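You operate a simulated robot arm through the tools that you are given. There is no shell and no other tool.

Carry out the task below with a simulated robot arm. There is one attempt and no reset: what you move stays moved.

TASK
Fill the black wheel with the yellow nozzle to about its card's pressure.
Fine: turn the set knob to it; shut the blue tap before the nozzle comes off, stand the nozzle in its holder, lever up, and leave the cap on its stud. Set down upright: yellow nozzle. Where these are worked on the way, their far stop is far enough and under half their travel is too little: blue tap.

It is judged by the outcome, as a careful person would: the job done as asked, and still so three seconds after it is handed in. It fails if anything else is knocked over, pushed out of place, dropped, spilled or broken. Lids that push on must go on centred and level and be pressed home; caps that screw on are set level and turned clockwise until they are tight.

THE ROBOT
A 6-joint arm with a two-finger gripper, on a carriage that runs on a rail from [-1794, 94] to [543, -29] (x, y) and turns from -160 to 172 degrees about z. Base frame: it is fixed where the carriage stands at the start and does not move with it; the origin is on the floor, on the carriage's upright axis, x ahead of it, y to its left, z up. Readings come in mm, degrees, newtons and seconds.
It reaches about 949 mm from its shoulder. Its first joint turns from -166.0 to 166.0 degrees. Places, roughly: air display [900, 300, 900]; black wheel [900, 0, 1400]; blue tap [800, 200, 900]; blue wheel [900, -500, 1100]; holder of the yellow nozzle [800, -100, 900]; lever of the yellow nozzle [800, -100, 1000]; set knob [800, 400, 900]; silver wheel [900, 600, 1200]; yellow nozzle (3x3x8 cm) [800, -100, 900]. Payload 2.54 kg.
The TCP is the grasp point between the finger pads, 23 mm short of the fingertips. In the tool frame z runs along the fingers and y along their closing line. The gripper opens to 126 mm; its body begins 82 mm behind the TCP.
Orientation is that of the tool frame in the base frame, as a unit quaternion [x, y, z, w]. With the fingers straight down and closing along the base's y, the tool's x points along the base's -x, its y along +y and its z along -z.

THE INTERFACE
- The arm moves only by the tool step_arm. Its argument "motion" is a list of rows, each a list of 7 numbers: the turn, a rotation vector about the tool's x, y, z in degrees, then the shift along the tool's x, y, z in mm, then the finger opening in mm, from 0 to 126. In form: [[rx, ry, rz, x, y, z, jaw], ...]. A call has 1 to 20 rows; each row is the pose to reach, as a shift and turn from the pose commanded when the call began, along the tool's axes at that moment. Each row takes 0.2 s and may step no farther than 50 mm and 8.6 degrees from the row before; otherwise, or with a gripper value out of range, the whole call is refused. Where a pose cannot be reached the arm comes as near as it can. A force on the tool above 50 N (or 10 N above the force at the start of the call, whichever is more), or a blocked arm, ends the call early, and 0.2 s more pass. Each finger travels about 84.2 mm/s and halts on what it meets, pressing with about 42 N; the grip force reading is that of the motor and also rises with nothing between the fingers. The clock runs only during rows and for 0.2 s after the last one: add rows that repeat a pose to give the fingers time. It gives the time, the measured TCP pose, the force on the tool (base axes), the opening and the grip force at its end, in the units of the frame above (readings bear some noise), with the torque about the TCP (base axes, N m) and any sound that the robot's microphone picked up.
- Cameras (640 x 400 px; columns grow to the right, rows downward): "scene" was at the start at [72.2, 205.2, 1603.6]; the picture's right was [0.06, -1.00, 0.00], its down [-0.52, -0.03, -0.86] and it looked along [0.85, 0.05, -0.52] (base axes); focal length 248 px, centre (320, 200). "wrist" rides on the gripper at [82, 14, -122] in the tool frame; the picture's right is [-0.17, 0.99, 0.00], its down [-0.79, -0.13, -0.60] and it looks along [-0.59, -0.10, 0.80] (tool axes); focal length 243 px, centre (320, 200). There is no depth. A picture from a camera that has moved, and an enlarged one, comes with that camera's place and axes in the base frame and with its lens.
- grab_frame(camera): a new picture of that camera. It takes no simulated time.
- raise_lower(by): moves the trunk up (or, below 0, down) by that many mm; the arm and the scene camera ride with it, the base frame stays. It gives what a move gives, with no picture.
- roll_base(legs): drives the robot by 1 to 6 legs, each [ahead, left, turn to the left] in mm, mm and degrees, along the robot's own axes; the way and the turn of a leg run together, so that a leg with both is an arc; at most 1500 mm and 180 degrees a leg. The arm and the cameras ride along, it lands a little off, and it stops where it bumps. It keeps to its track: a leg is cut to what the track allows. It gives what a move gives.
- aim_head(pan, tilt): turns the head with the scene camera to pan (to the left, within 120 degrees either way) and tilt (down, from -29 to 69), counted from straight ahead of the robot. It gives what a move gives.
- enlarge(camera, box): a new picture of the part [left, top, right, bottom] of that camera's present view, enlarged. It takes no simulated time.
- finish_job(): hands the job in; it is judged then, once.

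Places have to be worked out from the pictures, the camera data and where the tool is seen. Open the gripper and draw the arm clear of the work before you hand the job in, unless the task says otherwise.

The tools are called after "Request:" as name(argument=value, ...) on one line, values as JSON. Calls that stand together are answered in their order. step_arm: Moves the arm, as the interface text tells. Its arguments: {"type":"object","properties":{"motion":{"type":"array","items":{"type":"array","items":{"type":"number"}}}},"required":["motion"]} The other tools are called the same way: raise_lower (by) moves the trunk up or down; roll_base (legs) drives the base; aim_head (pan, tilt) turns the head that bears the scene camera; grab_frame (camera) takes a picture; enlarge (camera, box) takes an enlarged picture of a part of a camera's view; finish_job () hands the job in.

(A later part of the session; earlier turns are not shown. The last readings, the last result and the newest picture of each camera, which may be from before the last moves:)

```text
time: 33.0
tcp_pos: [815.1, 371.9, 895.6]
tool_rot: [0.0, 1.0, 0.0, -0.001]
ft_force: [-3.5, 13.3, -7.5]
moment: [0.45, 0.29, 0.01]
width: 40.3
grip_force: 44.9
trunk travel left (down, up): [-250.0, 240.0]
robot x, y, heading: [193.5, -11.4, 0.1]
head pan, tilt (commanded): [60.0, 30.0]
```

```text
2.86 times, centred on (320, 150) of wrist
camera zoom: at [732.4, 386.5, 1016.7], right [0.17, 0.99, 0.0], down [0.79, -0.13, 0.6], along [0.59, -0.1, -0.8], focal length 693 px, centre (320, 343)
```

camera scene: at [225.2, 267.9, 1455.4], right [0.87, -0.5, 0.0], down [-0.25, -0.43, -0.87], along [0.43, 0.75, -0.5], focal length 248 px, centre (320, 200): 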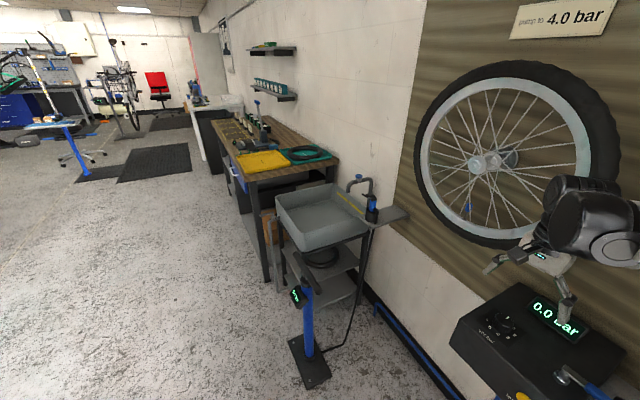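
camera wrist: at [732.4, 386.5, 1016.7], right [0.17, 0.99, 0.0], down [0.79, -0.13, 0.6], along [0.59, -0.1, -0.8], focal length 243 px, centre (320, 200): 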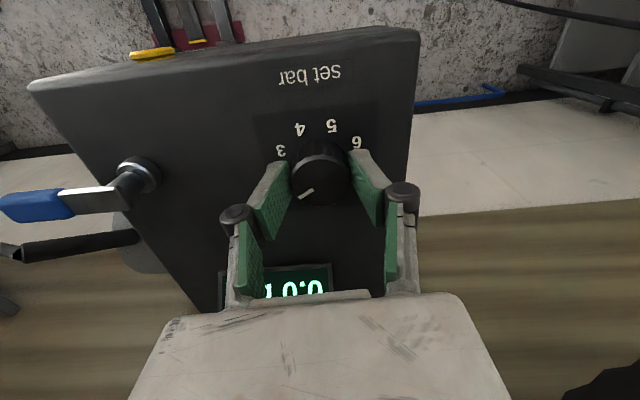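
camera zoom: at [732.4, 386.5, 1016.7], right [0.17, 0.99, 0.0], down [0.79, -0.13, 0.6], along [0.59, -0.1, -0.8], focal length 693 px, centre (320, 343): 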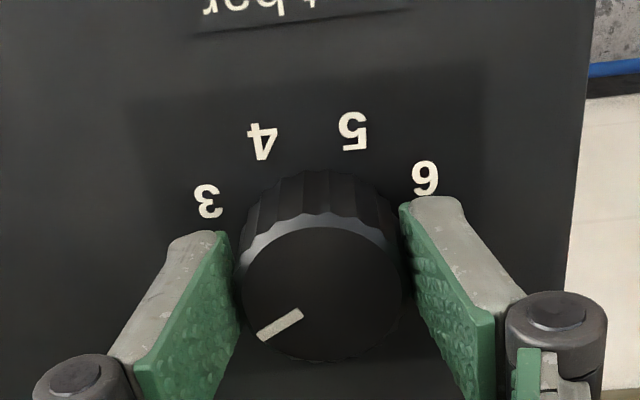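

The knob turned 60° with the gripper (about 1.5 bar). I open, rotate back 60° around the knob, and re-grip for the second half.

Request:
step_arm(motion=[[0, 0, 0, 0, 0, 0, 60], [0, 0, 0, 0, 0, 0, 75], [0, 0, -7.5, 0, 0, 0, 75], [0, 0, -15, 0, 0, 0, 75], [0, 0, -22.5, 0, 0, 0, 75], [0, 0, -30, 0, 0, 0, 75], [0, 0, -37.5, 0, 0, 0, 75], [0, 0, -45, 0, 0, 0, 75], [0, 0, -52.5, 0, 0, 0, 75], [0, 0, -60, 0, 0, 0, 75], [0, 0, -60, 0, 0, 0, 50], [0, 0, -60, 0, 0, 0, 20], [0, 0, -60, 0, 0, 0, 20]])

Request:
enlarge(camera="wrist", box=[240, 80, 400, 220])

```text
time: 35.8
tcp_pos: [815.2, 370.6, 896.1]
tool_rot: [-0.499, 0.866, 0.0, 0.0]
ft_force: [1.9, -1.3, 1.1]
moment: [-0.07, -0.08, 0.0]
width: 40.0
grip_force: 44.8
trunk travel left (down, up): [-250.0, 240.0]
robot x, y, heading: [197.4, -10.4, -0.0]
head pan, tilt (commanded): [60.0, 30.0]
```

```text
2.86 times, centred on (320, 150) of wrist
camera zoom: at [762.3, 306.4, 1017.2], right [-0.77, 0.64, 0.0], down [0.51, 0.62, 0.6], along [0.38, 0.46, -0.8], focal length 693 px, centre (320, 343)
```

zoom: 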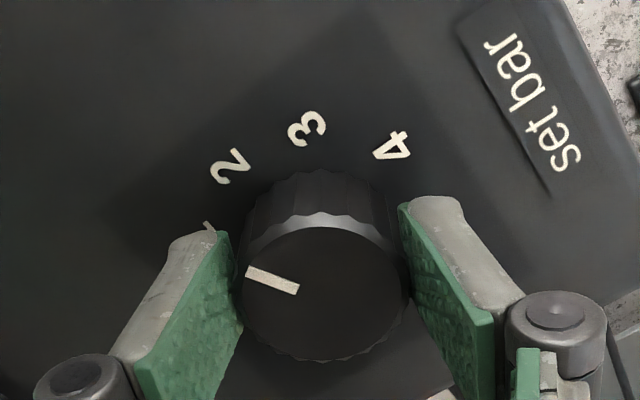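

Re-gripped with low side force. I turn the second 60° clockwise.

Request:
step_arm(motion=[[0, 0, 7.5, 0, 0, 0, 20], [0, 0, 15, 0, 0, 0, 20], [0, 0, 22.5, 0, 0, 0, 20], [0, 0, 30, 0, 0, 0, 20], [0, 0, 37.5, 0, 0, 0, 20], [0, 0, 45, 0, 0, 0, 20], [0, 0, 52.5, 0, 0, 0, 20], [0, 0, 60, 0, 0, 0, 20], [0, 0, 60, 0, 0, 0, 20]])

Request:
enlarge(camera="wrist", box=[240, 80, 400, 220])

```text
time: 37.8
tcp_pos: [815.7, 372.4, 895.8]
tool_rot: [-0.001, 1.0, 0.0, 0.001]
ft_force: [-8.6, 19.9, 2.8]
moment: [0.6, 0.56, 0.04]
width: 40.0
grip_force: 45.7
trunk travel left (down, up): [-250.0, 240.0]
robot x, y, heading: [198.4, -11.3, -0.0]
head pan, tilt (commanded): [60.0, 30.0]
```

```text
2.86 times, centred on (320, 150) of wrist
camera zoom: at [732.0, 386.4, 1017.2], right [0.17, 0.99, 0.0], down [0.79, -0.13, 0.6], along [0.59, -0.1, -0.8], focal length 693 px, centre (320, 343)
```

zoom: 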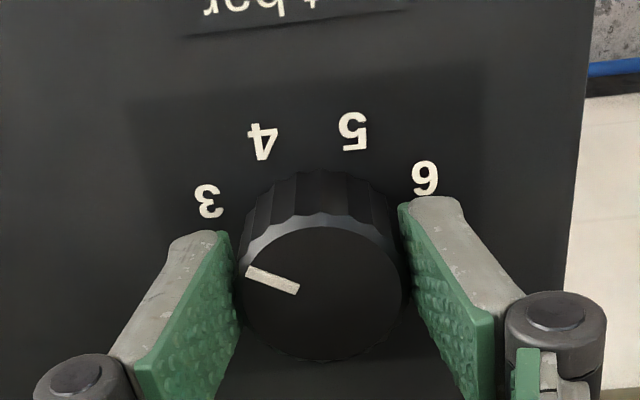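

I release and lift to read where the pointer stands.

Request:
step_arm(motion=[[0, 0, 0, 0, 0, 0, 60], [0, 0, 0, 0, 0, 0, 80], [0, 0, 0, 0, 0, -35, 90], [0, 0, 0, 0, 0, -75, 100], [0, 0, 0, 0, 0, -115, 110]])

Request:
enlarge(camera="wrist", box=[240, 70, 400, 170])

```text
time: 39.0
tcp_pos: [816.6, 371.8, 1010.3]
tool_rot: [0.0, 1.0, 0.0, 0.0]
ft_force: [0.5, 0.4, -0.4]
moment: [0.02, 0.05, 0.01]
width: 110.1
grip_force: 0.0
trunk travel left (down, up): [-250.0, 240.0]
robot x, y, heading: [201.0, -11.1, 0.2]
head pan, tilt (commanded): [60.0, 30.0]
```

```text
4.00 times, centred on (320, 120) of wrist
camera zoom: at [733.6, 384.1, 1132.4], right [0.17, 0.99, 0.0], down [0.79, -0.13, 0.6], along [0.59, -0.1, -0.8], focal length 970 px, centre (320, 520)
```

zoom: 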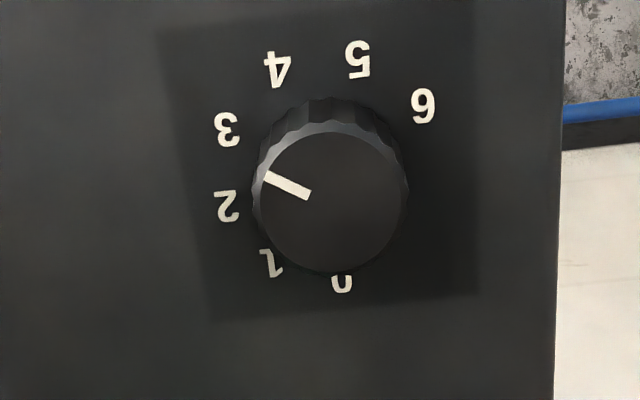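

The pointer stands at 3 on the scale. Next I retreat and move right to get in front of the nozzle.

Request:
step_arm(motion=[[0, 0, 0, 45, 0, 0, 110], [0, 0, 0, 90, 0, 0, 110], [0, 0, 0, 135, 0, 0, 110], [0, 0, 0, 180, 0, 0, 110], [0, 0, 0, 220, 0, 0, 110], [0, 0, 0, 220, -46, 0, 110], [0, 0, 0, 220, -92, 0, 110], [0, 0, 0, 220, -138, 0, 110], [0, 0, 0, 220, -184, 0, 110], [0, 0, 0, 220, -230, 0, 110], [0, 0, 0, 220, -276, 0, 110], [0, 0, 0, 220, -322, 0, 110], [0, 0, 0, 220, -368, 0, 110], [0, 0, 0, 220, -414, 0, 110], [0, 0, 0, 220, -460, 0, 110], [0, 0, 0, 220, -497, 0, 110]])

Request:
aim_head(pan=0, tilt=30)

Request:
grab_frame(camera="scene")

Request:
grab_frame(camera="wrist")

```text
time: 42.4
tcp_pos: [595.7, -125.9, 1010.6]
tool_rot: [0.0, 1.0, 0.0, 0.0]
ft_force: [0.7, 0.4, -0.7]
moment: [-0.01, 0.0, 0.01]
width: 110.1
grip_force: 0.0
trunk travel left (down, up): [-250.0, 240.0]
robot x, y, heading: [196.3, -9.5, 0.4]
head pan, tilt (commanded): [60.0, 30.0]
```

```text
time: 43.7
tcp_pos: [595.1, -125.3, 1010.8]
tool_rot: [0.0, 1.0, 0.0, 0.0]
ft_force: [0.7, -0.6, -0.1]
moment: [-0.01, 0.02, 0.0]
width: 110.0
grip_force: 0.1
trunk travel left (down, up): [-250.0, 240.0]
robot x, y, heading: [197.0, -12.4, -0.1]
head pan, tilt (commanded): [0.0, 30.0]
```

```text
taken
camera scene: at [270.7, 189.8, 1455.4], right [0.0, -1.0, 0.0], down [-0.5, 0.0, -0.87], along [0.87, 0.0, -0.5], focal length 248 px, centre (320, 200)
```

scene: 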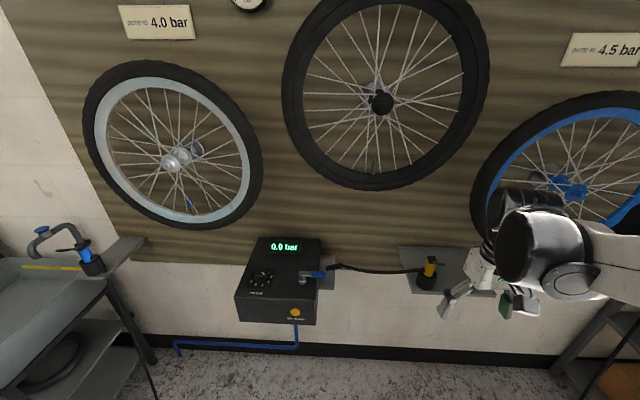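

```text
taken
camera wrist: at [513.0, -111.7, 1131.5], right [0.17, 0.99, 0.0], down [0.79, -0.13, 0.6], along [0.59, -0.1, -0.8], focal length 243 px, centre (320, 200)
```

wrist: 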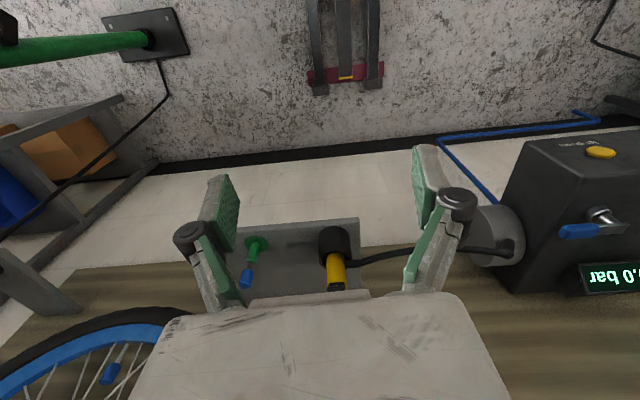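

Good clear scene view now. I enlarge the nozzle and valve regions.

Request:
enlarge(camera="scene", box=[392, 240, 472, 300])

Request:
enlarge(camera="scene", box=[338, 110, 434, 185])

Request:
enlarge(camera="wrist", box=[230, 210, 390, 310])

```text
6.67 times, centred on (432, 270) of scene
camera zoom: at [270.7, 189.8, 1455.4], right [0.0, -1.0, 0.0], down [-0.5, 0.0, -0.87], along [0.87, 0.0, -0.5], focal length 1655 px, centre (-427, -267)
```

zoom: 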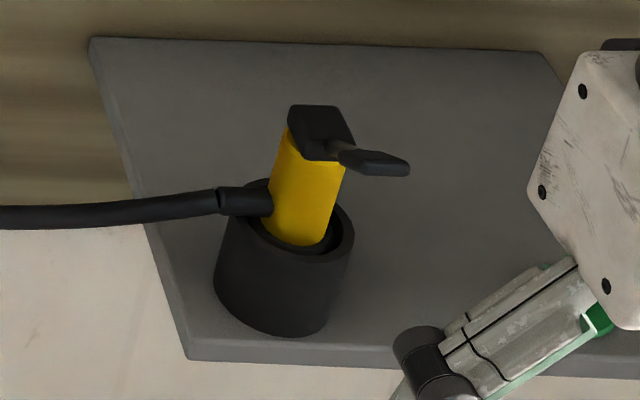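

```text
5.33 times, centred on (386, 148) of scene
camera zoom: at [270.7, 189.8, 1455.4], right [0.0, -1.0, 0.0], down [-0.5, 0.0, -0.87], along [0.87, 0.0, -0.5], focal length 1324 px, centre (-32, 480)
```

zoom: 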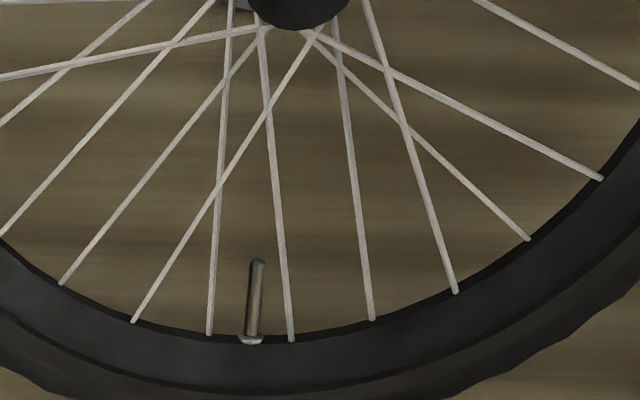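

```text
4.00 times, centred on (310, 260) of wrist
camera zoom: at [513.0, -111.7, 1131.5], right [0.17, 0.99, 0.0], down [0.79, -0.13, 0.6], along [0.59, -0.1, -0.8], focal length 970 px, centre (360, -40)
```

zoom: 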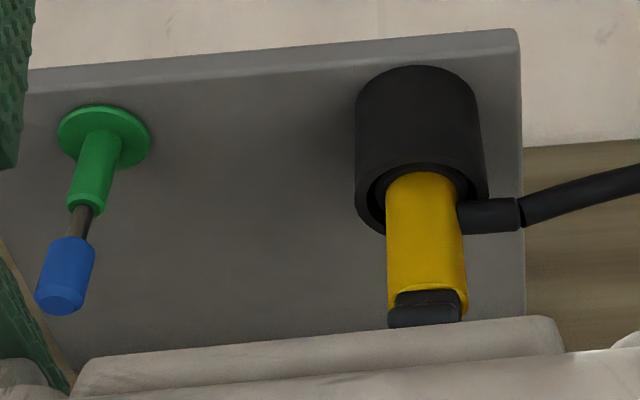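

Triangulation puts the nozzle axis at about [815, −140], holder rim z≈883, yellow top z≈926; the lever points toward the robot and up about 40°. I now tilt the tool to horizontal (fingers along +x) in front of it.

Request:
step_arm(motion=[[0, -8.5, 0, 0, 0, 0, 90], [0, -17, 0, 0, 0, 0, 80], [0, -25.5, 0, 0, 0, 0, 80], [0, -34, 0, 0, 0, 0, 80], [0, -42.5, 0, 0, 0, 0, 80], [0, -51, 0, 0, 0, 0, 80], [0, -59.5, 0, 0, 0, 0, 80], [0, -68, 0, 0, 0, 0, 80], [0, -76.5, 0, 0, 0, 0, 80], [0, -85, 0, 0, 0, 0, 80], [0, -90, 0, 0, 0, 0, 80]])

Request:
grab_frame(camera="wrist")

Request:
grab_frame(camera="scene")

```text
time: 46.3
tcp_pos: [614.5, -143.6, 1079.1]
tool_rot: [0.001, 0.708, -0.001, 0.707]
ft_force: [-0.7, 0.2, 0.3]
moment: [0.0, 0.01, 0.02]
width: 79.9
grip_force: 0.1
out of reach, approached as far as the arm can: row 9, 10, 11
trunk travel left (down, up): [-250.0, 240.0]
robot x, y, heading: [198.5, -10.0, 0.0]
head pan, tilt (commanded): [0.0, 30.0]
stopped in row 11: the arm was blocked; the commanded pose is now the measured one
```

```text
taken
camera wrist: at [492.1, -130.1, 996.7], right [0.0, 0.99, 0.16], down [-0.6, -0.13, 0.79], along [0.8, -0.1, 0.59], focal length 243 px, centre (320, 200)
```

wrist: 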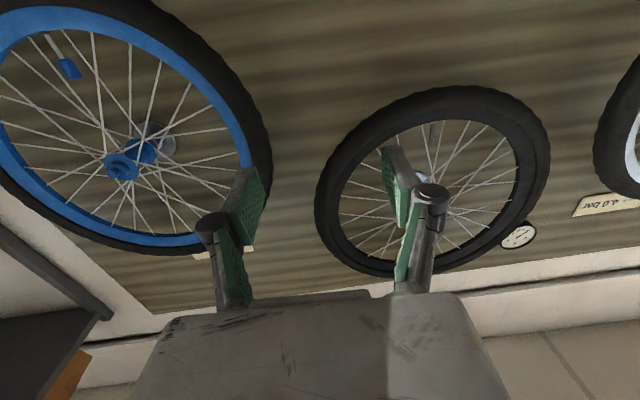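

```text
taken
camera scene: at [270.6, 189.9, 1455.4], right [0.0, -1.0, 0.0], down [-0.5, 0.0, -0.87], along [0.87, 0.0, -0.5], focal length 248 px, centre (320, 200)
```

scene: 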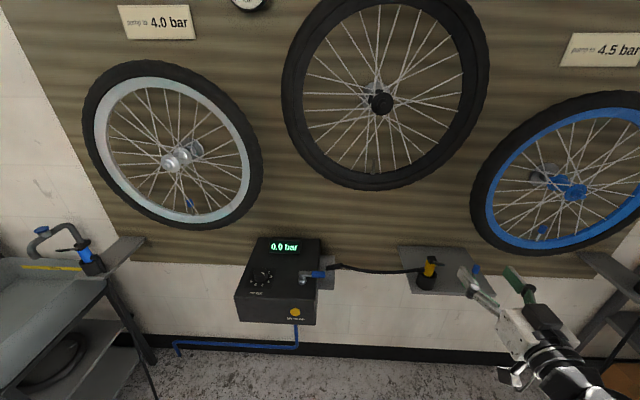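

The tool is horizontal now (it shifted up/forward because the folded pose was near its limit). I move to a pre-grasp in front of the nozzle at [730, −140, 916].

Request:
step_arm(motion=[[0, 0, 0, 30, 0.6, 28, 90], [0, 0, 0, 65, 1.2, 56, 90], [0, 0, 0, 100, 1.8, 84, 90], [0, 0, 0, 135, 2.4, 105, 90], [0, 0, 0, 163, 3, 115, 90]])

Request:
grab_frame(camera="wrist")

Request:
grab_frame(camera="scene")

```text
time: 47.5
tcp_pos: [765.1, -157.6, 1051.4]
tool_rot: [0.0, 0.709, 0.0, 0.706]
ft_force: [0.9, -0.8, 0.7]
moment: [-0.01, 0.03, 0.02]
width: 89.8
grip_force: 0.1
out of reach, approached as far as the arm can: row 1, 2, 3, 4, 5
trunk travel left (down, up): [-250.0, 240.0]
robot x, y, heading: [198.1, -12.4, -0.2]
head pan, tilt (commanded): [0.0, 30.0]
```

```text
taken
camera wrist: at [643.4, -142.8, 968.8], right [0.0, 0.99, 0.17], down [-0.59, -0.13, 0.79], along [0.81, -0.1, 0.58], focal length 243 px, centre (320, 200)
```

wrist: 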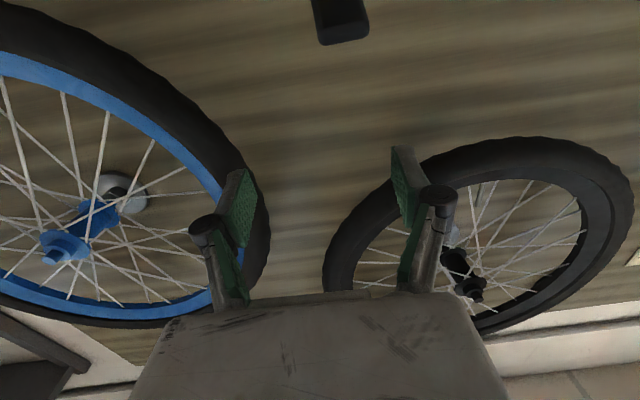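

```text
taken
camera scene: at [272.1, 189.2, 1455.4], right [0.0, -1.0, 0.0], down [-0.5, 0.0, -0.87], along [0.87, 0.0, -0.5], focal length 248 px, centre (320, 200)
```

scene: 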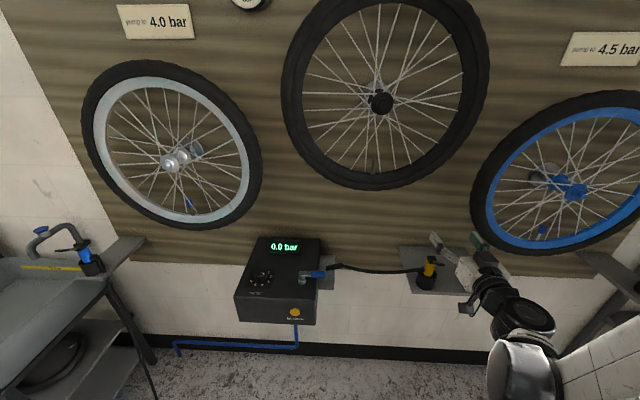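

The arm can't get lower with a horizontal tool from this trunk height. I back off, then lower the trunk so the shoulder comes closer to the working height.

Request:
step_arm(motion=[[0, 0, 0, -10, 3, -40, 90], [0, 0, 0, -20, 6, -80, 90], [0, 0, 0, -28, 10, -120, 90], [0, 0, 0, -28, 14, -150, 90]])

Request:
raise_lower(by=-170)

Request:
grab_frame(camera="wrist")

Request:
grab_frame(camera="scene")

```text
time: 48.5
tcp_pos: [614.6, -144.9, 1078.6]
tool_rot: [0.0, 0.708, -0.001, 0.706]
ft_force: [0.1, -0.1, 0.2]
moment: [-0.03, -0.01, -0.01]
width: 89.9
grip_force: 0.0
trunk travel left (down, up): [-250.0, 240.0]
robot x, y, heading: [200.8, -13.1, 0.2]
head pan, tilt (commanded): [0.0, 30.0]
```

```text
time: 50.5
tcp_pos: [614.1, -144.8, 909.1]
tool_rot: [0.0, 0.707, -0.001, 0.707]
ft_force: [-0.2, -0.4, -0.6]
moment: [0.01, 0.0, -0.05]
width: 89.9
grip_force: 0.1
trunk travel left (down, up): [-80.0, 410.0]
robot x, y, heading: [195.6, -12.8, -0.0]
head pan, tilt (commanded): [0.0, 30.0]
```

```text
taken
camera wrist: at [492.2, -130.7, 825.6], right [0.0, 0.99, 0.17], down [-0.6, -0.13, 0.79], along [0.8, -0.1, 0.59], focal length 243 px, centre (320, 200)
```

wrist: 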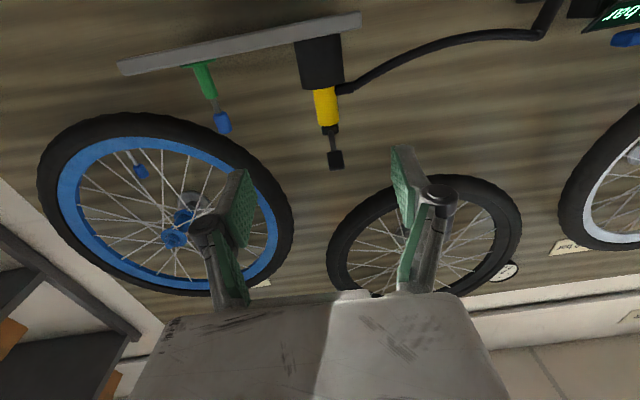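

```text
taken
camera scene: at [270.6, 189.8, 1285.5], right [0.0, -1.0, 0.0], down [-0.5, 0.0, -0.87], along [0.87, 0.0, -0.5], focal length 248 px, centre (320, 200)
```

scene: 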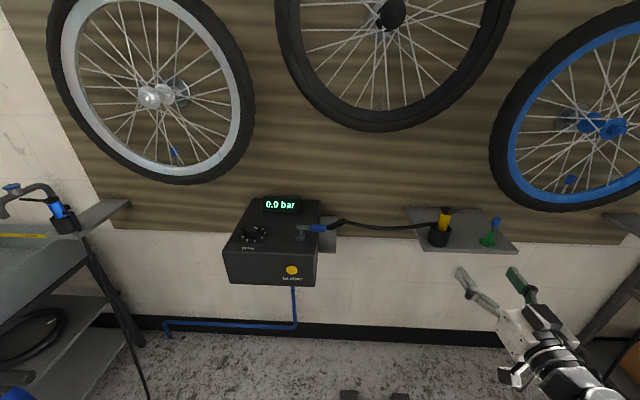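

Now the wrist sees the nozzle from the front (upside down). I enlarge it to study the lever and measure heights.

Request:
enlarge(camera="wrist", box=[260, 20, 420, 180])

Request:
enlarge(camera="scene", box=[400, 195, 500, 260])

Request:
enlarge(camera="scene", box=[330, 60, 430, 125])

```text
2.50 times, centred on (340, 100) of wrist
camera zoom: at [492.2, -130.7, 825.6], right [0.0, 0.99, 0.17], down [-0.6, -0.13, 0.79], along [0.8, -0.1, 0.59], focal length 606 px, centre (270, 450)
```

zoom: 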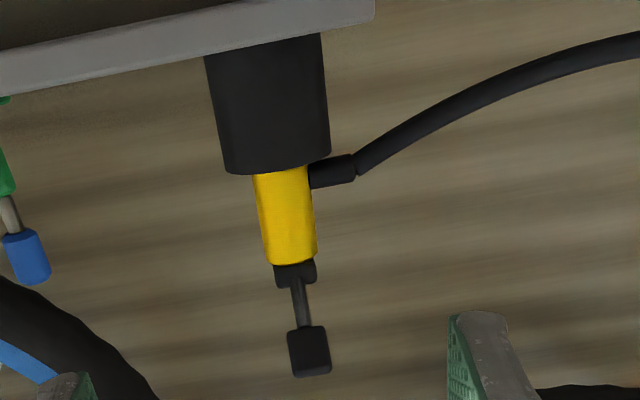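

```text
6.15 times, centred on (450, 228) of scene
camera zoom: at [270.6, 189.8, 1285.5], right [0.0, -1.0, 0.0], down [-0.5, 0.0, -0.87], along [0.87, 0.0, -0.5], focal length 1528 px, centre (-480, 31)
```

zoom: 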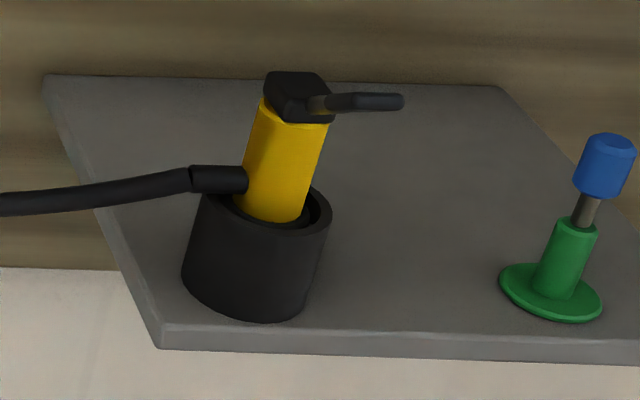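

```text
6.15 times, centred on (380, 92) of scene
camera zoom: at [270.6, 189.8, 1285.5], right [0.0, -1.0, 0.0], down [-0.5, 0.0, -0.87], along [0.87, 0.0, -0.5], focal length 1528 px, centre (-49, 862)
```

zoom: 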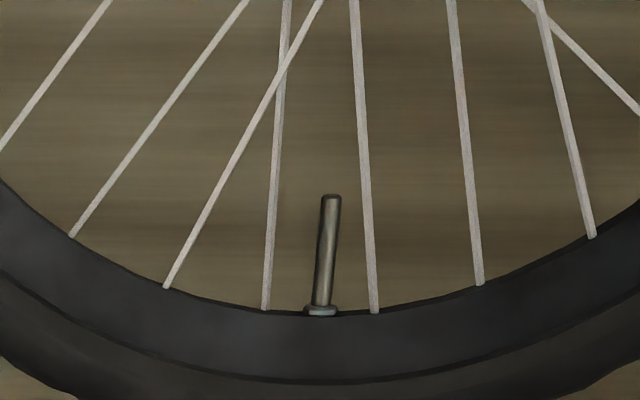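

Refined: nozzle axis ≈[811, −138], rim z≈885, hose fitting top ≈906, yellow top ≈934, lever tip ≈[750, −138, 977]; valve tip ≈[917, 41, 1212]. I approach to x≈740 at z=920 first and check.

Request:
step_arm(motion=[[0, 0, 0, -4, 3, 42, 80], [0, 0, 0, -8, 5, 84, 80], [0, 0, 0, -11, 6.5, 126, 80]])

Request:
grab_frame(camera="wrist")

Request:
enlarge(camera="scene", box=[400, 190, 520, 270])

```text
time: 51.3
tcp_pos: [740.6, -137.2, 919.7]
tool_rot: [-0.001, 0.708, -0.001, 0.706]
ft_force: [-0.5, 0.9, 0.9]
moment: [-0.01, 0.02, 0.0]
width: 80.1
grip_force: 0.1
trunk travel left (down, up): [-80.0, 410.0]
robot x, y, heading: [201.1, -13.0, 0.1]
head pan, tilt (commanded): [0.0, 30.0]
```

```text
taken
camera wrist: at [618.4, -123.8, 836.5], right [0.0, 0.99, 0.16], down [-0.6, -0.13, 0.79], along [0.8, -0.1, 0.59], focal length 243 px, centre (320, 200)
```

wrist: 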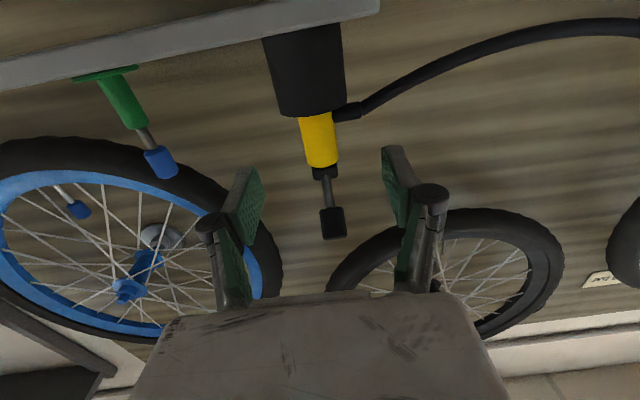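

```text
5.00 times, centred on (460, 230) of scene
camera zoom: at [270.2, 189.9, 1285.4], right [0.0, -1.0, 0.0], down [-0.5, 0.0, -0.87], along [0.87, 0.0, -0.5], focal length 1241 px, centre (-380, 50)
```

zoom: 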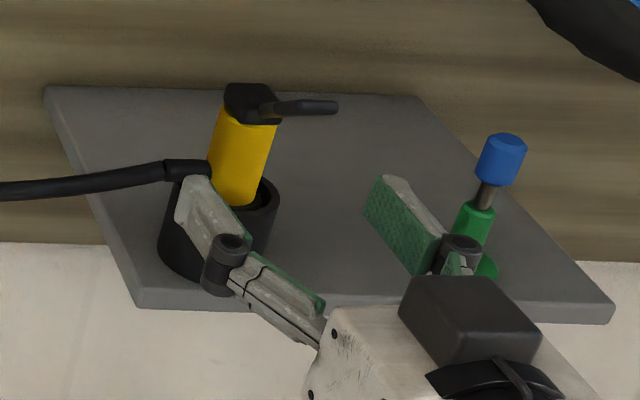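

Alignment looks good, with the fingers above the hose fitting. I advance to x≈805.

Request:
step_arm(motion=[[0, 0, 0, 0, -1, 25, 80], [0, 0, 0, 0, -1, 50, 80], [0, 0, 0, 0, -1, 64.5, 80]])

Request:
grab_frame(camera="wrist")

Request:
enlarge(camera="scene", box=[400, 190, 520, 270])

```text
time: 52.1
tcp_pos: [804.4, -139.3, 918.7]
tool_rot: [-0.001, 0.708, -0.001, 0.707]
ft_force: [-0.5, 0.6, 0.9]
moment: [0.02, 0.0, 0.0]
width: 79.8
grip_force: 0.0
trunk travel left (down, up): [-80.0, 410.0]
robot x, y, heading: [197.0, -10.8, 0.5]
head pan, tilt (commanded): [0.0, 30.0]
```

```text
taken
camera wrist: at [682.1, -125.6, 836.1], right [0.0, 0.99, 0.16], down [-0.6, -0.13, 0.79], along [0.8, -0.1, 0.59], focal length 243 px, centre (320, 200)
```

wrist: 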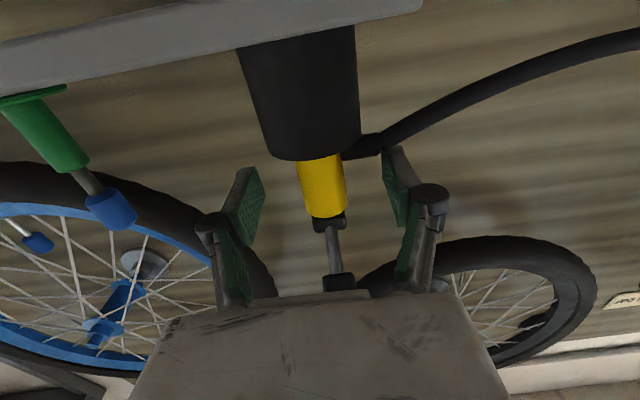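

```text
5.00 times, centred on (460, 230) of scene
camera zoom: at [270.4, 189.8, 1285.4], right [0.0, -1.0, 0.0], down [-0.5, 0.0, -0.87], along [0.87, 0.0, -0.5], focal length 1241 px, centre (-380, 50)
```

zoom: 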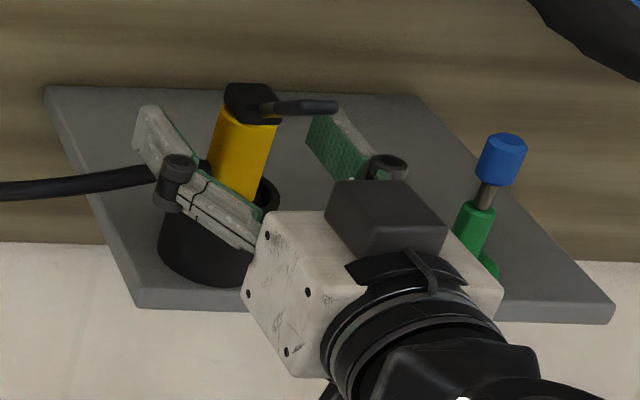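

Nozzle is centred between the pads at the right height. I close the gripper.

Request:
step_arm(motion=[[0, 0, 0, 0, 0, 0, 55], [0, 0, 0, 0, 0, 0, 35], [0, 0, 0, 0, 0, 0, 15], [0, 0, 0, 0, 0, 0, 15]])

Request:
grab_frame(camera="wrist")

Request:
enlarge(camera="scene", box=[400, 190, 520, 270])

```text
time: 53.1
tcp_pos: [803.5, -141.0, 919.2]
tool_rot: [0.001, 0.708, -0.001, 0.707]
ft_force: [0.8, 1.0, 0.4]
moment: [0.04, 0.01, 0.03]
width: 21.0
grip_force: 41.6
trunk travel left (down, up): [-80.0, 410.0]
robot x, y, heading: [194.6, -7.3, -0.1]
head pan, tilt (commanded): [0.0, 30.0]
```

```text
taken
camera wrist: at [682.0, -125.6, 836.1], right [0.0, 0.99, 0.16], down [-0.6, -0.13, 0.79], along [0.8, -0.1, 0.59], focal length 243 px, centre (320, 200)
```

wrist: 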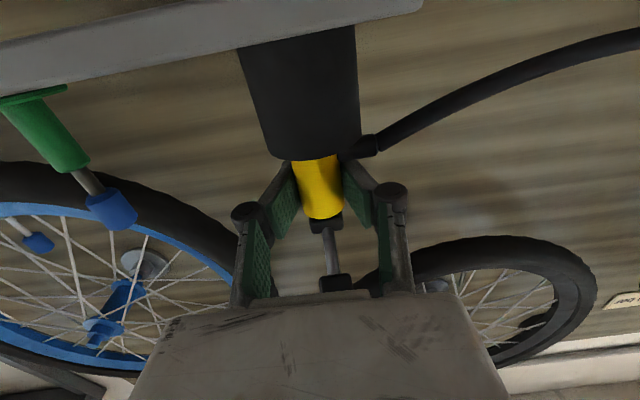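

```text
5.00 times, centred on (460, 230) of scene
camera zoom: at [270.6, 189.8, 1285.4], right [0.0, -1.0, 0.0], down [-0.5, 0.0, -0.87], along [0.87, 0.0, -0.5], focal length 1241 px, centre (-380, 50)
```

zoom: 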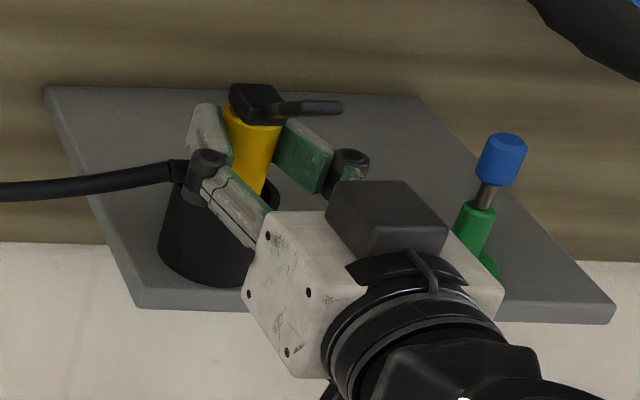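

Gripped at width 21 mm with almost no side load. I lift the nozzle straight up about 120 mm and look at it.

Request:
step_arm(motion=[[0, 0, 0, -15, 0, 0, 10], [0, 0, 0, -35, 0, 0, 10], [0, 0, 0, -65, 0, 0, 10], [0, 0, 0, -95, 0, 0, 10], [0, 0, 0, -120, 0, 0, 10]])

Request:
grab_frame(camera="scene")

Request:
grab_frame(camera="wrist")

```text
time: 54.3
tcp_pos: [804.8, -139.5, 1039.9]
tool_rot: [0.0, 0.707, -0.001, 0.707]
ft_force: [-0.1, -0.3, -1.0]
moment: [0.0, 0.0, 0.0]
width: 21.1
grip_force: 42.1
trunk travel left (down, up): [-80.0, 410.0]
robot x, y, heading: [198.7, -14.9, 0.0]
head pan, tilt (commanded): [0.0, 30.0]
```

```text
taken
camera scene: at [270.9, 189.7, 1285.4], right [0.0, -1.0, 0.0], down [-0.5, 0.0, -0.87], along [0.87, 0.0, -0.5], focal length 248 px, centre (320, 200)
```

scene: 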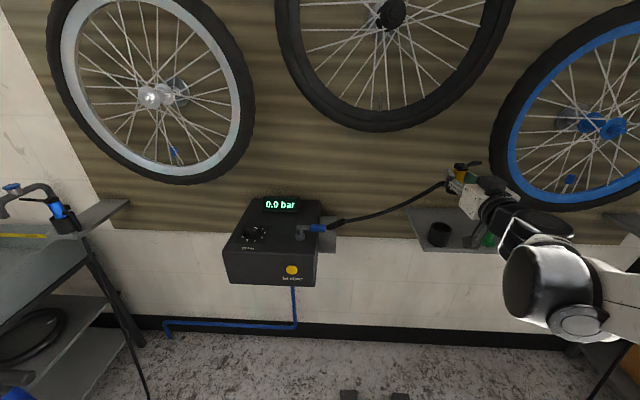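

```text
taken
camera wrist: at [682.3, -125.7, 956.9], right [0.0, 0.99, 0.17], down [-0.6, -0.13, 0.79], along [0.8, -0.1, 0.59], focal length 243 px, centre (320, 200)
```

wrist: 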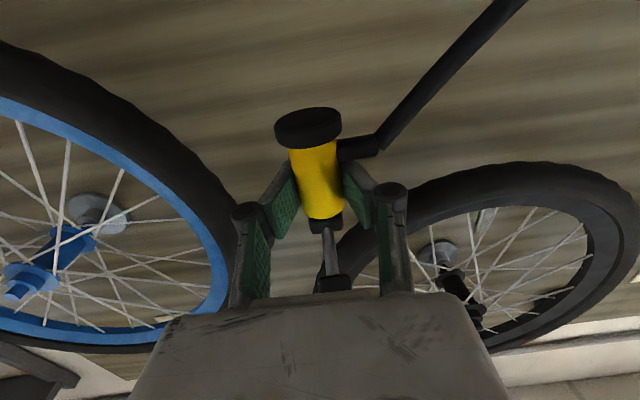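

The nozzle came out cleanly. I enlarge to measure its mouth relative to the TCP.

Request:
enlarge(camera="wrist", box=[240, 80, 400, 300])

Request:
enlarge(camera="scene", box=[410, 140, 510, 205])

```text
1.82 times, centred on (320, 190) of wrist
camera zoom: at [682.3, -125.7, 956.9], right [0.0, 0.99, 0.17], down [-0.6, -0.13, 0.79], along [0.8, -0.1, 0.59], focal length 441 px, centre (320, 218)
```

zoom: 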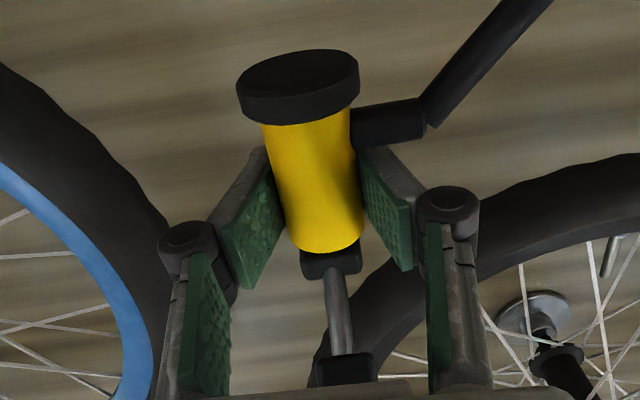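

```text
6.15 times, centred on (460, 172) of scene
camera zoom: at [270.9, 189.7, 1285.4], right [0.0, -1.0, 0.0], down [-0.5, 0.0, -0.87], along [0.87, 0.0, -0.5], focal length 1528 px, centre (-542, 369)
```

zoom: 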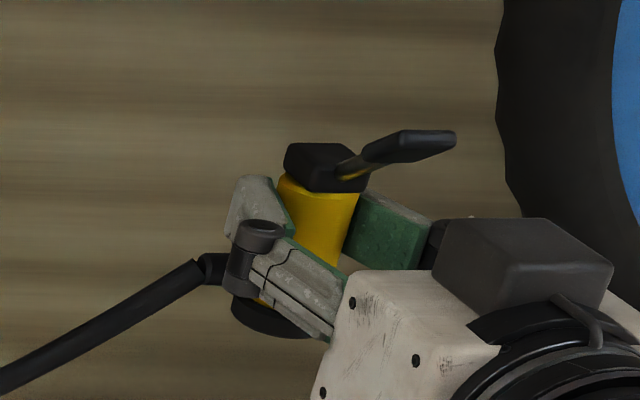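

The mouth is about 39 mm below the TCP and centred in y. I turn the head slightly left (to clear the arm while still seeing the valve), then carry the nozzle in front of the wheel at z≈1262.

Request:
aim_head(pan=25, tilt=10)

Request:
step_arm(motion=[[0, 0, 0, -32, 26, -4, 10], [0, 0, 0, -64, 52, -8, 10], [0, 0, 0, -96, 78, -12, 10], [0, 0, 0, -128, 104, -16, 10]])

Request:
grab_frame(camera="scene")

```text
time: 55.1
tcp_pos: [804.6, -139.3, 1039.3]
tool_rot: [0.001, 0.708, -0.002, 0.707]
ft_force: [0.1, -0.2, -1.5]
moment: [0.02, -0.01, 0.01]
width: 21.1
grip_force: 42.2
trunk travel left (down, up): [-80.0, 410.0]
robot x, y, heading: [200.7, -11.7, -0.2]
head pan, tilt (commanded): [25.0, 10.0]
```

```text
time: 56.1
tcp_pos: [790.1, -35.6, 1166.8]
tool_rot: [0.001, 0.707, -0.001, 0.707]
ft_force: [0.1, 0.4, -1.3]
moment: [-0.02, 0.0, 0.01]
width: 21.2
grip_force: 42.1
trunk travel left (down, up): [-80.0, 410.0]
robot x, y, heading: [197.7, -11.6, -0.1]
head pan, tilt (commanded): [25.0, 10.0]
```

```text
taken
camera scene: at [264.8, 228.9, 1317.8], right [0.42, -0.91, 0.0], down [-0.16, -0.07, -0.98], along [0.89, 0.42, -0.17], focal length 248 px, centre (320, 200)
```

scene: 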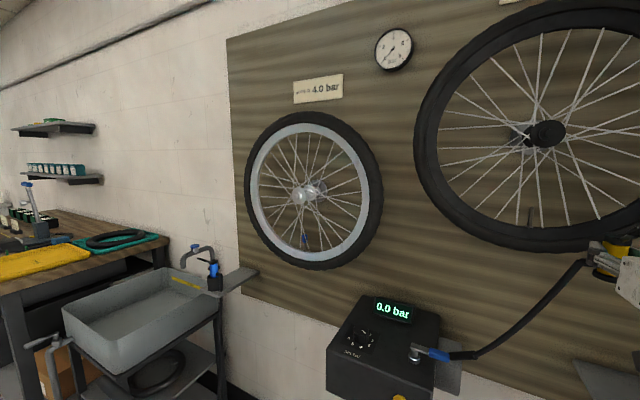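

Arm tracks well and the hose stretches freely. I continue to the spot right in front of the valve.

Request:
step_arm(motion=[[0, 0, 0, -32, 26, -4, 10], [0, 0, 0, -64, 52, -8, 10], [0, 0, 0, -95, 76.6, -10, 10]])

Request:
grab_frame(camera="scene")

Request:
grab_frame(camera="wrist")

```text
time: 57.0
tcp_pos: [781.7, 41.6, 1262.2]
tool_rot: [0.001, 0.707, -0.001, 0.707]
ft_force: [0.3, -0.1, -1.7]
moment: [-0.03, -0.03, 0.04]
width: 21.1
grip_force: 42.2
trunk travel left (down, up): [-80.0, 410.0]
robot x, y, heading: [199.5, -12.7, -0.0]
head pan, tilt (commanded): [25.0, 10.0]
```

```text
taken
camera scene: at [264.6, 228.9, 1317.8], right [0.42, -0.91, 0.0], down [-0.16, -0.07, -0.98], along [0.89, 0.42, -0.17], focal length 248 px, centre (320, 200)
```

scene: 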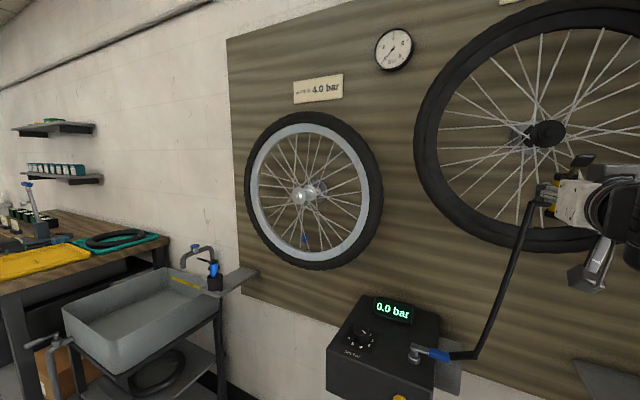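

```text
taken
camera wrist: at [658.7, 55.8, 1180.2], right [0.0, 0.99, 0.16], down [-0.6, -0.13, 0.79], along [0.8, -0.1, 0.59], focal length 243 px, centre (320, 200)
```

wrist: 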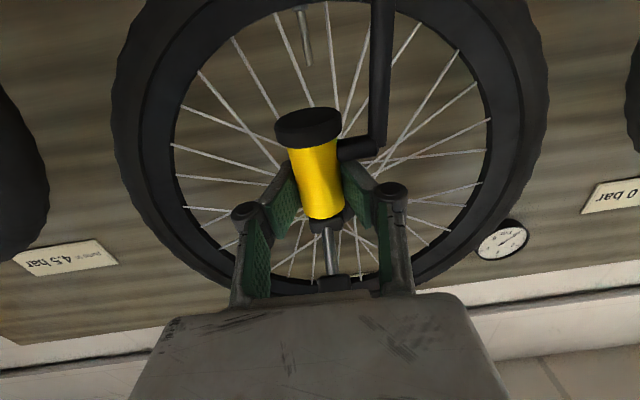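

The wrist view shows the valve stem beyond the nozzle mouth. I enlarge to compare their lateral positions precisely.

Request:
enlarge(camera="wrist", box=[250, 0, 370, 150])

Request:
enlarge(camera="scene", box=[490, 140, 640, 240])

```text
2.67 times, centred on (310, 75) of wrist
camera zoom: at [658.7, 55.8, 1180.2], right [0.0, 0.99, 0.16], down [-0.6, -0.13, 0.79], along [0.8, -0.1, 0.59], focal length 647 px, centre (347, 533)
```

zoom: 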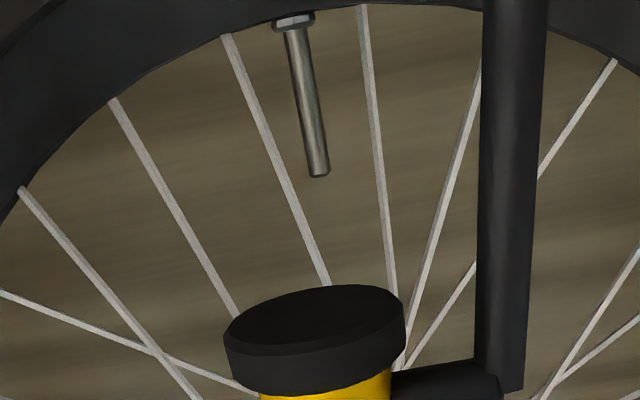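

```text
4.00 times, centred on (565, 190) of scene
camera zoom: at [264.6, 228.9, 1317.8], right [0.42, -0.91, 0.0], down [-0.16, -0.07, -0.98], along [0.89, 0.42, -0.17], focal length 993 px, centre (-660, 240)
```

zoom: 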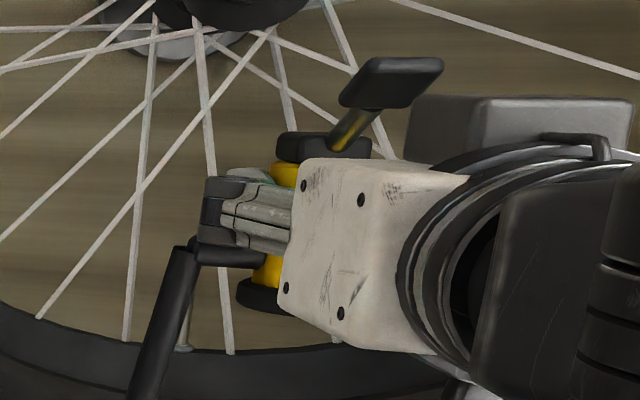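

In the wrist view the valve is ~2 mm right of the mouth axis; depth (x) needs a check from a steeper camera angle. I back off slightly and raise the trunk so that the scene camera looks down more steeply, then bring the arm back down.

Request:
step_arm(motion=[[0, 0, 0, 0, -2, -40, 10], [0, 0, 0, 0, -2, -50, 10]])

Request:
raise_lower(by=200)

Request:
step_arm(motion=[[0, 0, 0, 40, 0, 0, 10], [0, 0, 0, 80, 0, 0, 10], [0, 0, 0, 120, 0, 0, 10], [0, 0, 0, 160, 0, 0, 10], [0, 0, 0, 200, 0, 0, 10]])

Request:
aim_head(pan=10, tilt=30)

Request:
grab_frame(camera="scene")

```text
time: 57.5
tcp_pos: [730.0, 38.9, 1261.4]
tool_rot: [0.0, 0.708, -0.001, 0.706]
ft_force: [0.7, 0.2, -0.9]
moment: [0.02, -0.02, 0.03]
width: 21.1
grip_force: 41.7
trunk travel left (down, up): [-80.0, 410.0]
robot x, y, heading: [202.2, -11.4, -0.0]
head pan, tilt (commanded): [25.0, 10.0]
```

```text
time: 59.7
tcp_pos: [730.4, 38.0, 1461.0]
tool_rot: [0.0, 0.708, -0.001, 0.707]
ft_force: [-0.8, 1.1, -0.5]
moment: [0.05, 0.0, -0.03]
width: 21.2
grip_force: 42.0
trunk travel left (down, up): [-280.0, 210.0]
robot x, y, heading: [199.9, -10.8, -0.1]
head pan, tilt (commanded): [25.0, 10.0]
```

```text
time: 60.9
tcp_pos: [729.5, 37.9, 1261.0]
tool_rot: [0.0, 0.707, -0.001, 0.707]
ft_force: [0.2, 0.5, -1.2]
moment: [-0.01, -0.05, 0.0]
width: 21.2
grip_force: 41.9
trunk travel left (down, up): [-280.0, 210.0]
robot x, y, heading: [199.2, -10.0, -0.1]
head pan, tilt (commanded): [25.0, 10.0]
```

```text
time: 61.8
tcp_pos: [729.3, 39.0, 1262.0]
tool_rot: [0.0, 0.708, -0.001, 0.707]
ft_force: [0.6, -1.2, -0.8]
moment: [0.02, -0.03, -0.02]
width: 21.3
grip_force: 42.2
trunk travel left (down, up): [-280.0, 210.0]
robot x, y, heading: [196.1, -13.5, -0.2]
head pan, tilt (commanded): [10.0, 30.0]
```

```text
taken
camera scene: at [269.3, 205.6, 1485.5], right [0.17, -0.98, 0.0], down [-0.49, -0.09, -0.87], along [0.85, 0.15, -0.5], focal length 248 px, centre (320, 200)
```

scene: 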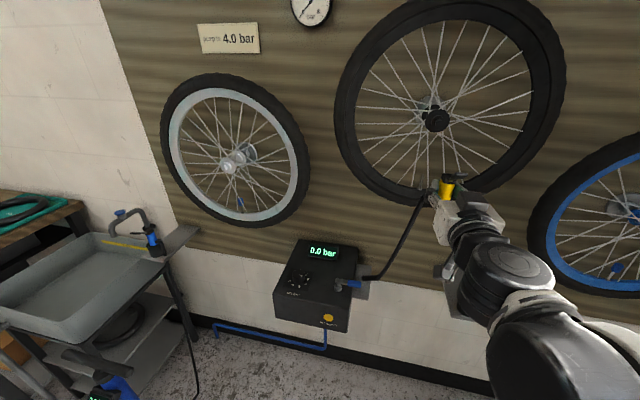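

Request:
enlarge(camera="scene", box=[380, 140, 500, 220])

Request:
enlarge(camera="wrist", box=[240, 0, 400, 300])

```text
5.00 times, centred on (440, 180) of scene
camera zoom: at [269.3, 205.6, 1485.5], right [0.17, -0.98, 0.0], down [-0.49, -0.09, -0.87], along [0.85, 0.15, -0.5], focal length 1241 px, centre (-280, 300)
```

zoom: 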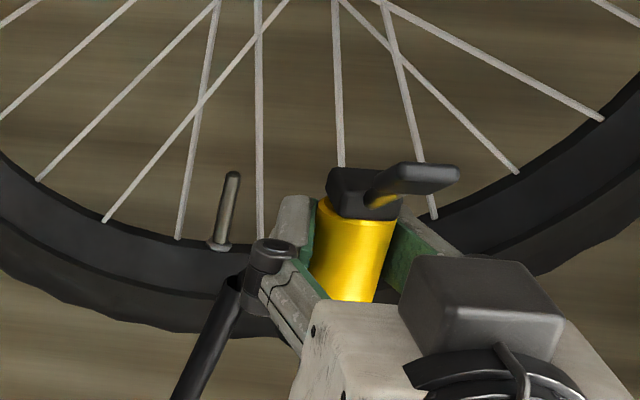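

```text
1.33 times, centred on (320, 150) of wrist
camera zoom: at [607.5, 52.7, 1179.4], right [0.0, 0.99, 0.17], down [-0.6, -0.13, 0.79], along [0.8, -0.1, 0.59], focal length 324 px, centre (320, 267)
```

zoom: 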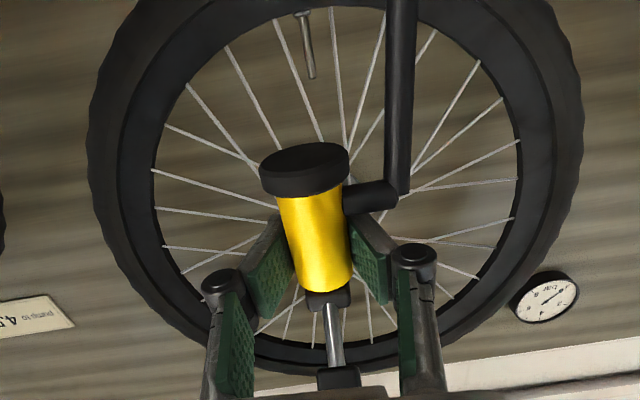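

Valve tip confirmed at about [918, 40, 1212]; the nozzle axis is ≈6 mm ahead of the TCP. I move in toward the valve at z=1262 in small steps, watching the force.

Request:
step_arm(motion=[[0, 0, 0, 0, 0.5, 40, 10], [0, 0, 0, 0, 0.5, 80, 10], [0, 0, 0, 0, 0.5, 120, 10], [0, 0, 0, 0, 0.5, 145, 10], [0, 0, 0, 0, 0.5, 165, 10]])

Request:
enlarge(camera="scene", box=[360, 100, 510, 220])

Request:
enlarge(camera="wrist", box=[240, 0, 400, 300])

```text
time: 63.0
tcp_pos: [894.0, 39.0, 1262.1]
tool_rot: [-0.001, 0.708, -0.001, 0.706]
ft_force: [0.0, -0.4, -1.5]
moment: [0.01, 0.01, -0.02]
width: 21.3
grip_force: 42.2
trunk travel left (down, up): [-280.0, 210.0]
robot x, y, heading: [198.4, -10.0, 0.2]
head pan, tilt (commanded): [10.0, 30.0]
```

```text
3.33 times, centred on (435, 160) of scene
camera zoom: at [269.3, 205.5, 1485.4], right [0.17, -0.98, 0.0], down [-0.49, -0.09, -0.87], along [0.85, 0.15, -0.5], focal length 828 px, centre (-63, 333)
```

zoom: 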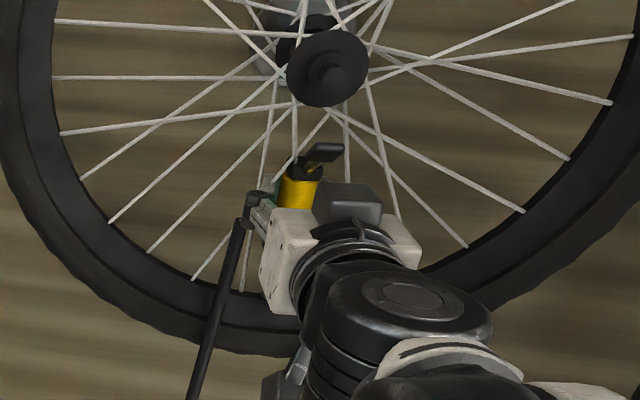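

```text
1.33 times, centred on (320, 150) of wrist
camera zoom: at [772.7, 53.4, 1179.1], right [0.0, 0.99, 0.17], down [-0.6, -0.13, 0.79], along [0.8, -0.1, 0.59], focal length 324 px, centre (320, 267)
```

zoom: 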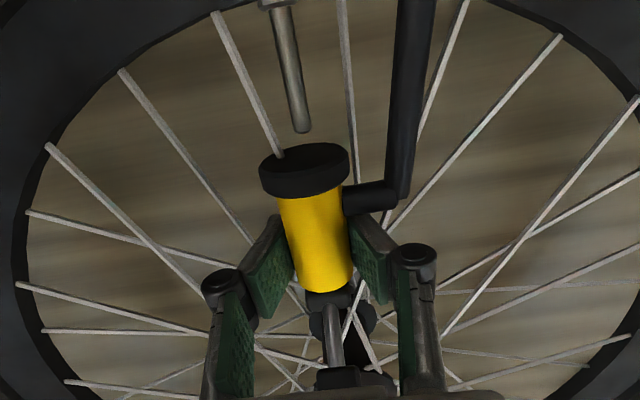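

No contact so far. I move the last 17 mm in x.

Request:
step_arm(motion=[[0, 0, 0, 0, 0.5, 9, 10], [0, 0, 0, 0, 0.5, 17, 10]])

Request:
enlarge(camera="wrist", box=[260, 30, 380, 180])

Request:
enlarge(camera="scene", box=[390, 120, 480, 190])

```text
time: 63.5
tcp_pos: [911.1, 40.4, 1260.7]
tool_rot: [0.001, 0.707, -0.001, 0.707]
ft_force: [0.7, -0.3, -0.2]
moment: [0.01, 0.02, -0.01]
width: 21.2
grip_force: 42.2
trunk travel left (down, up): [-280.0, 210.0]
robot x, y, heading: [200.4, -9.6, -0.0]
head pan, tilt (commanded): [10.0, 30.0]
```

```text
2.67 times, centred on (320, 105) of wrist
camera zoom: at [789.7, 53.6, 1178.4], right [0.0, 0.99, 0.16], down [-0.6, -0.13, 0.79], along [0.8, -0.1, 0.59], focal length 647 px, centre (320, 453)
```

zoom: 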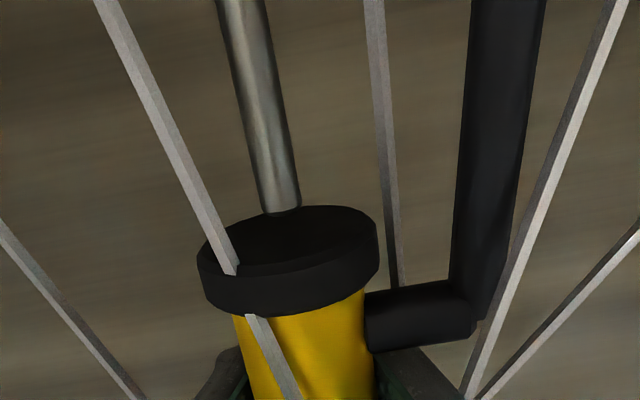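

```text
5.71 times, centred on (435, 155) of scene
camera zoom: at [269.4, 205.5, 1485.4], right [0.17, -0.98, 0.0], down [-0.49, -0.09, -0.87], along [0.85, 0.15, -0.5], focal length 1419 px, centre (-337, 457)
```

zoom: 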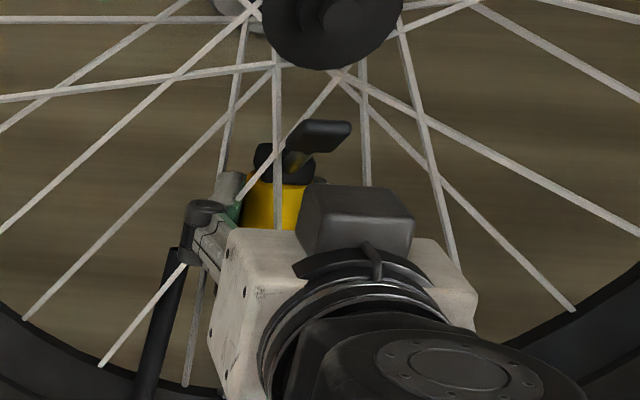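

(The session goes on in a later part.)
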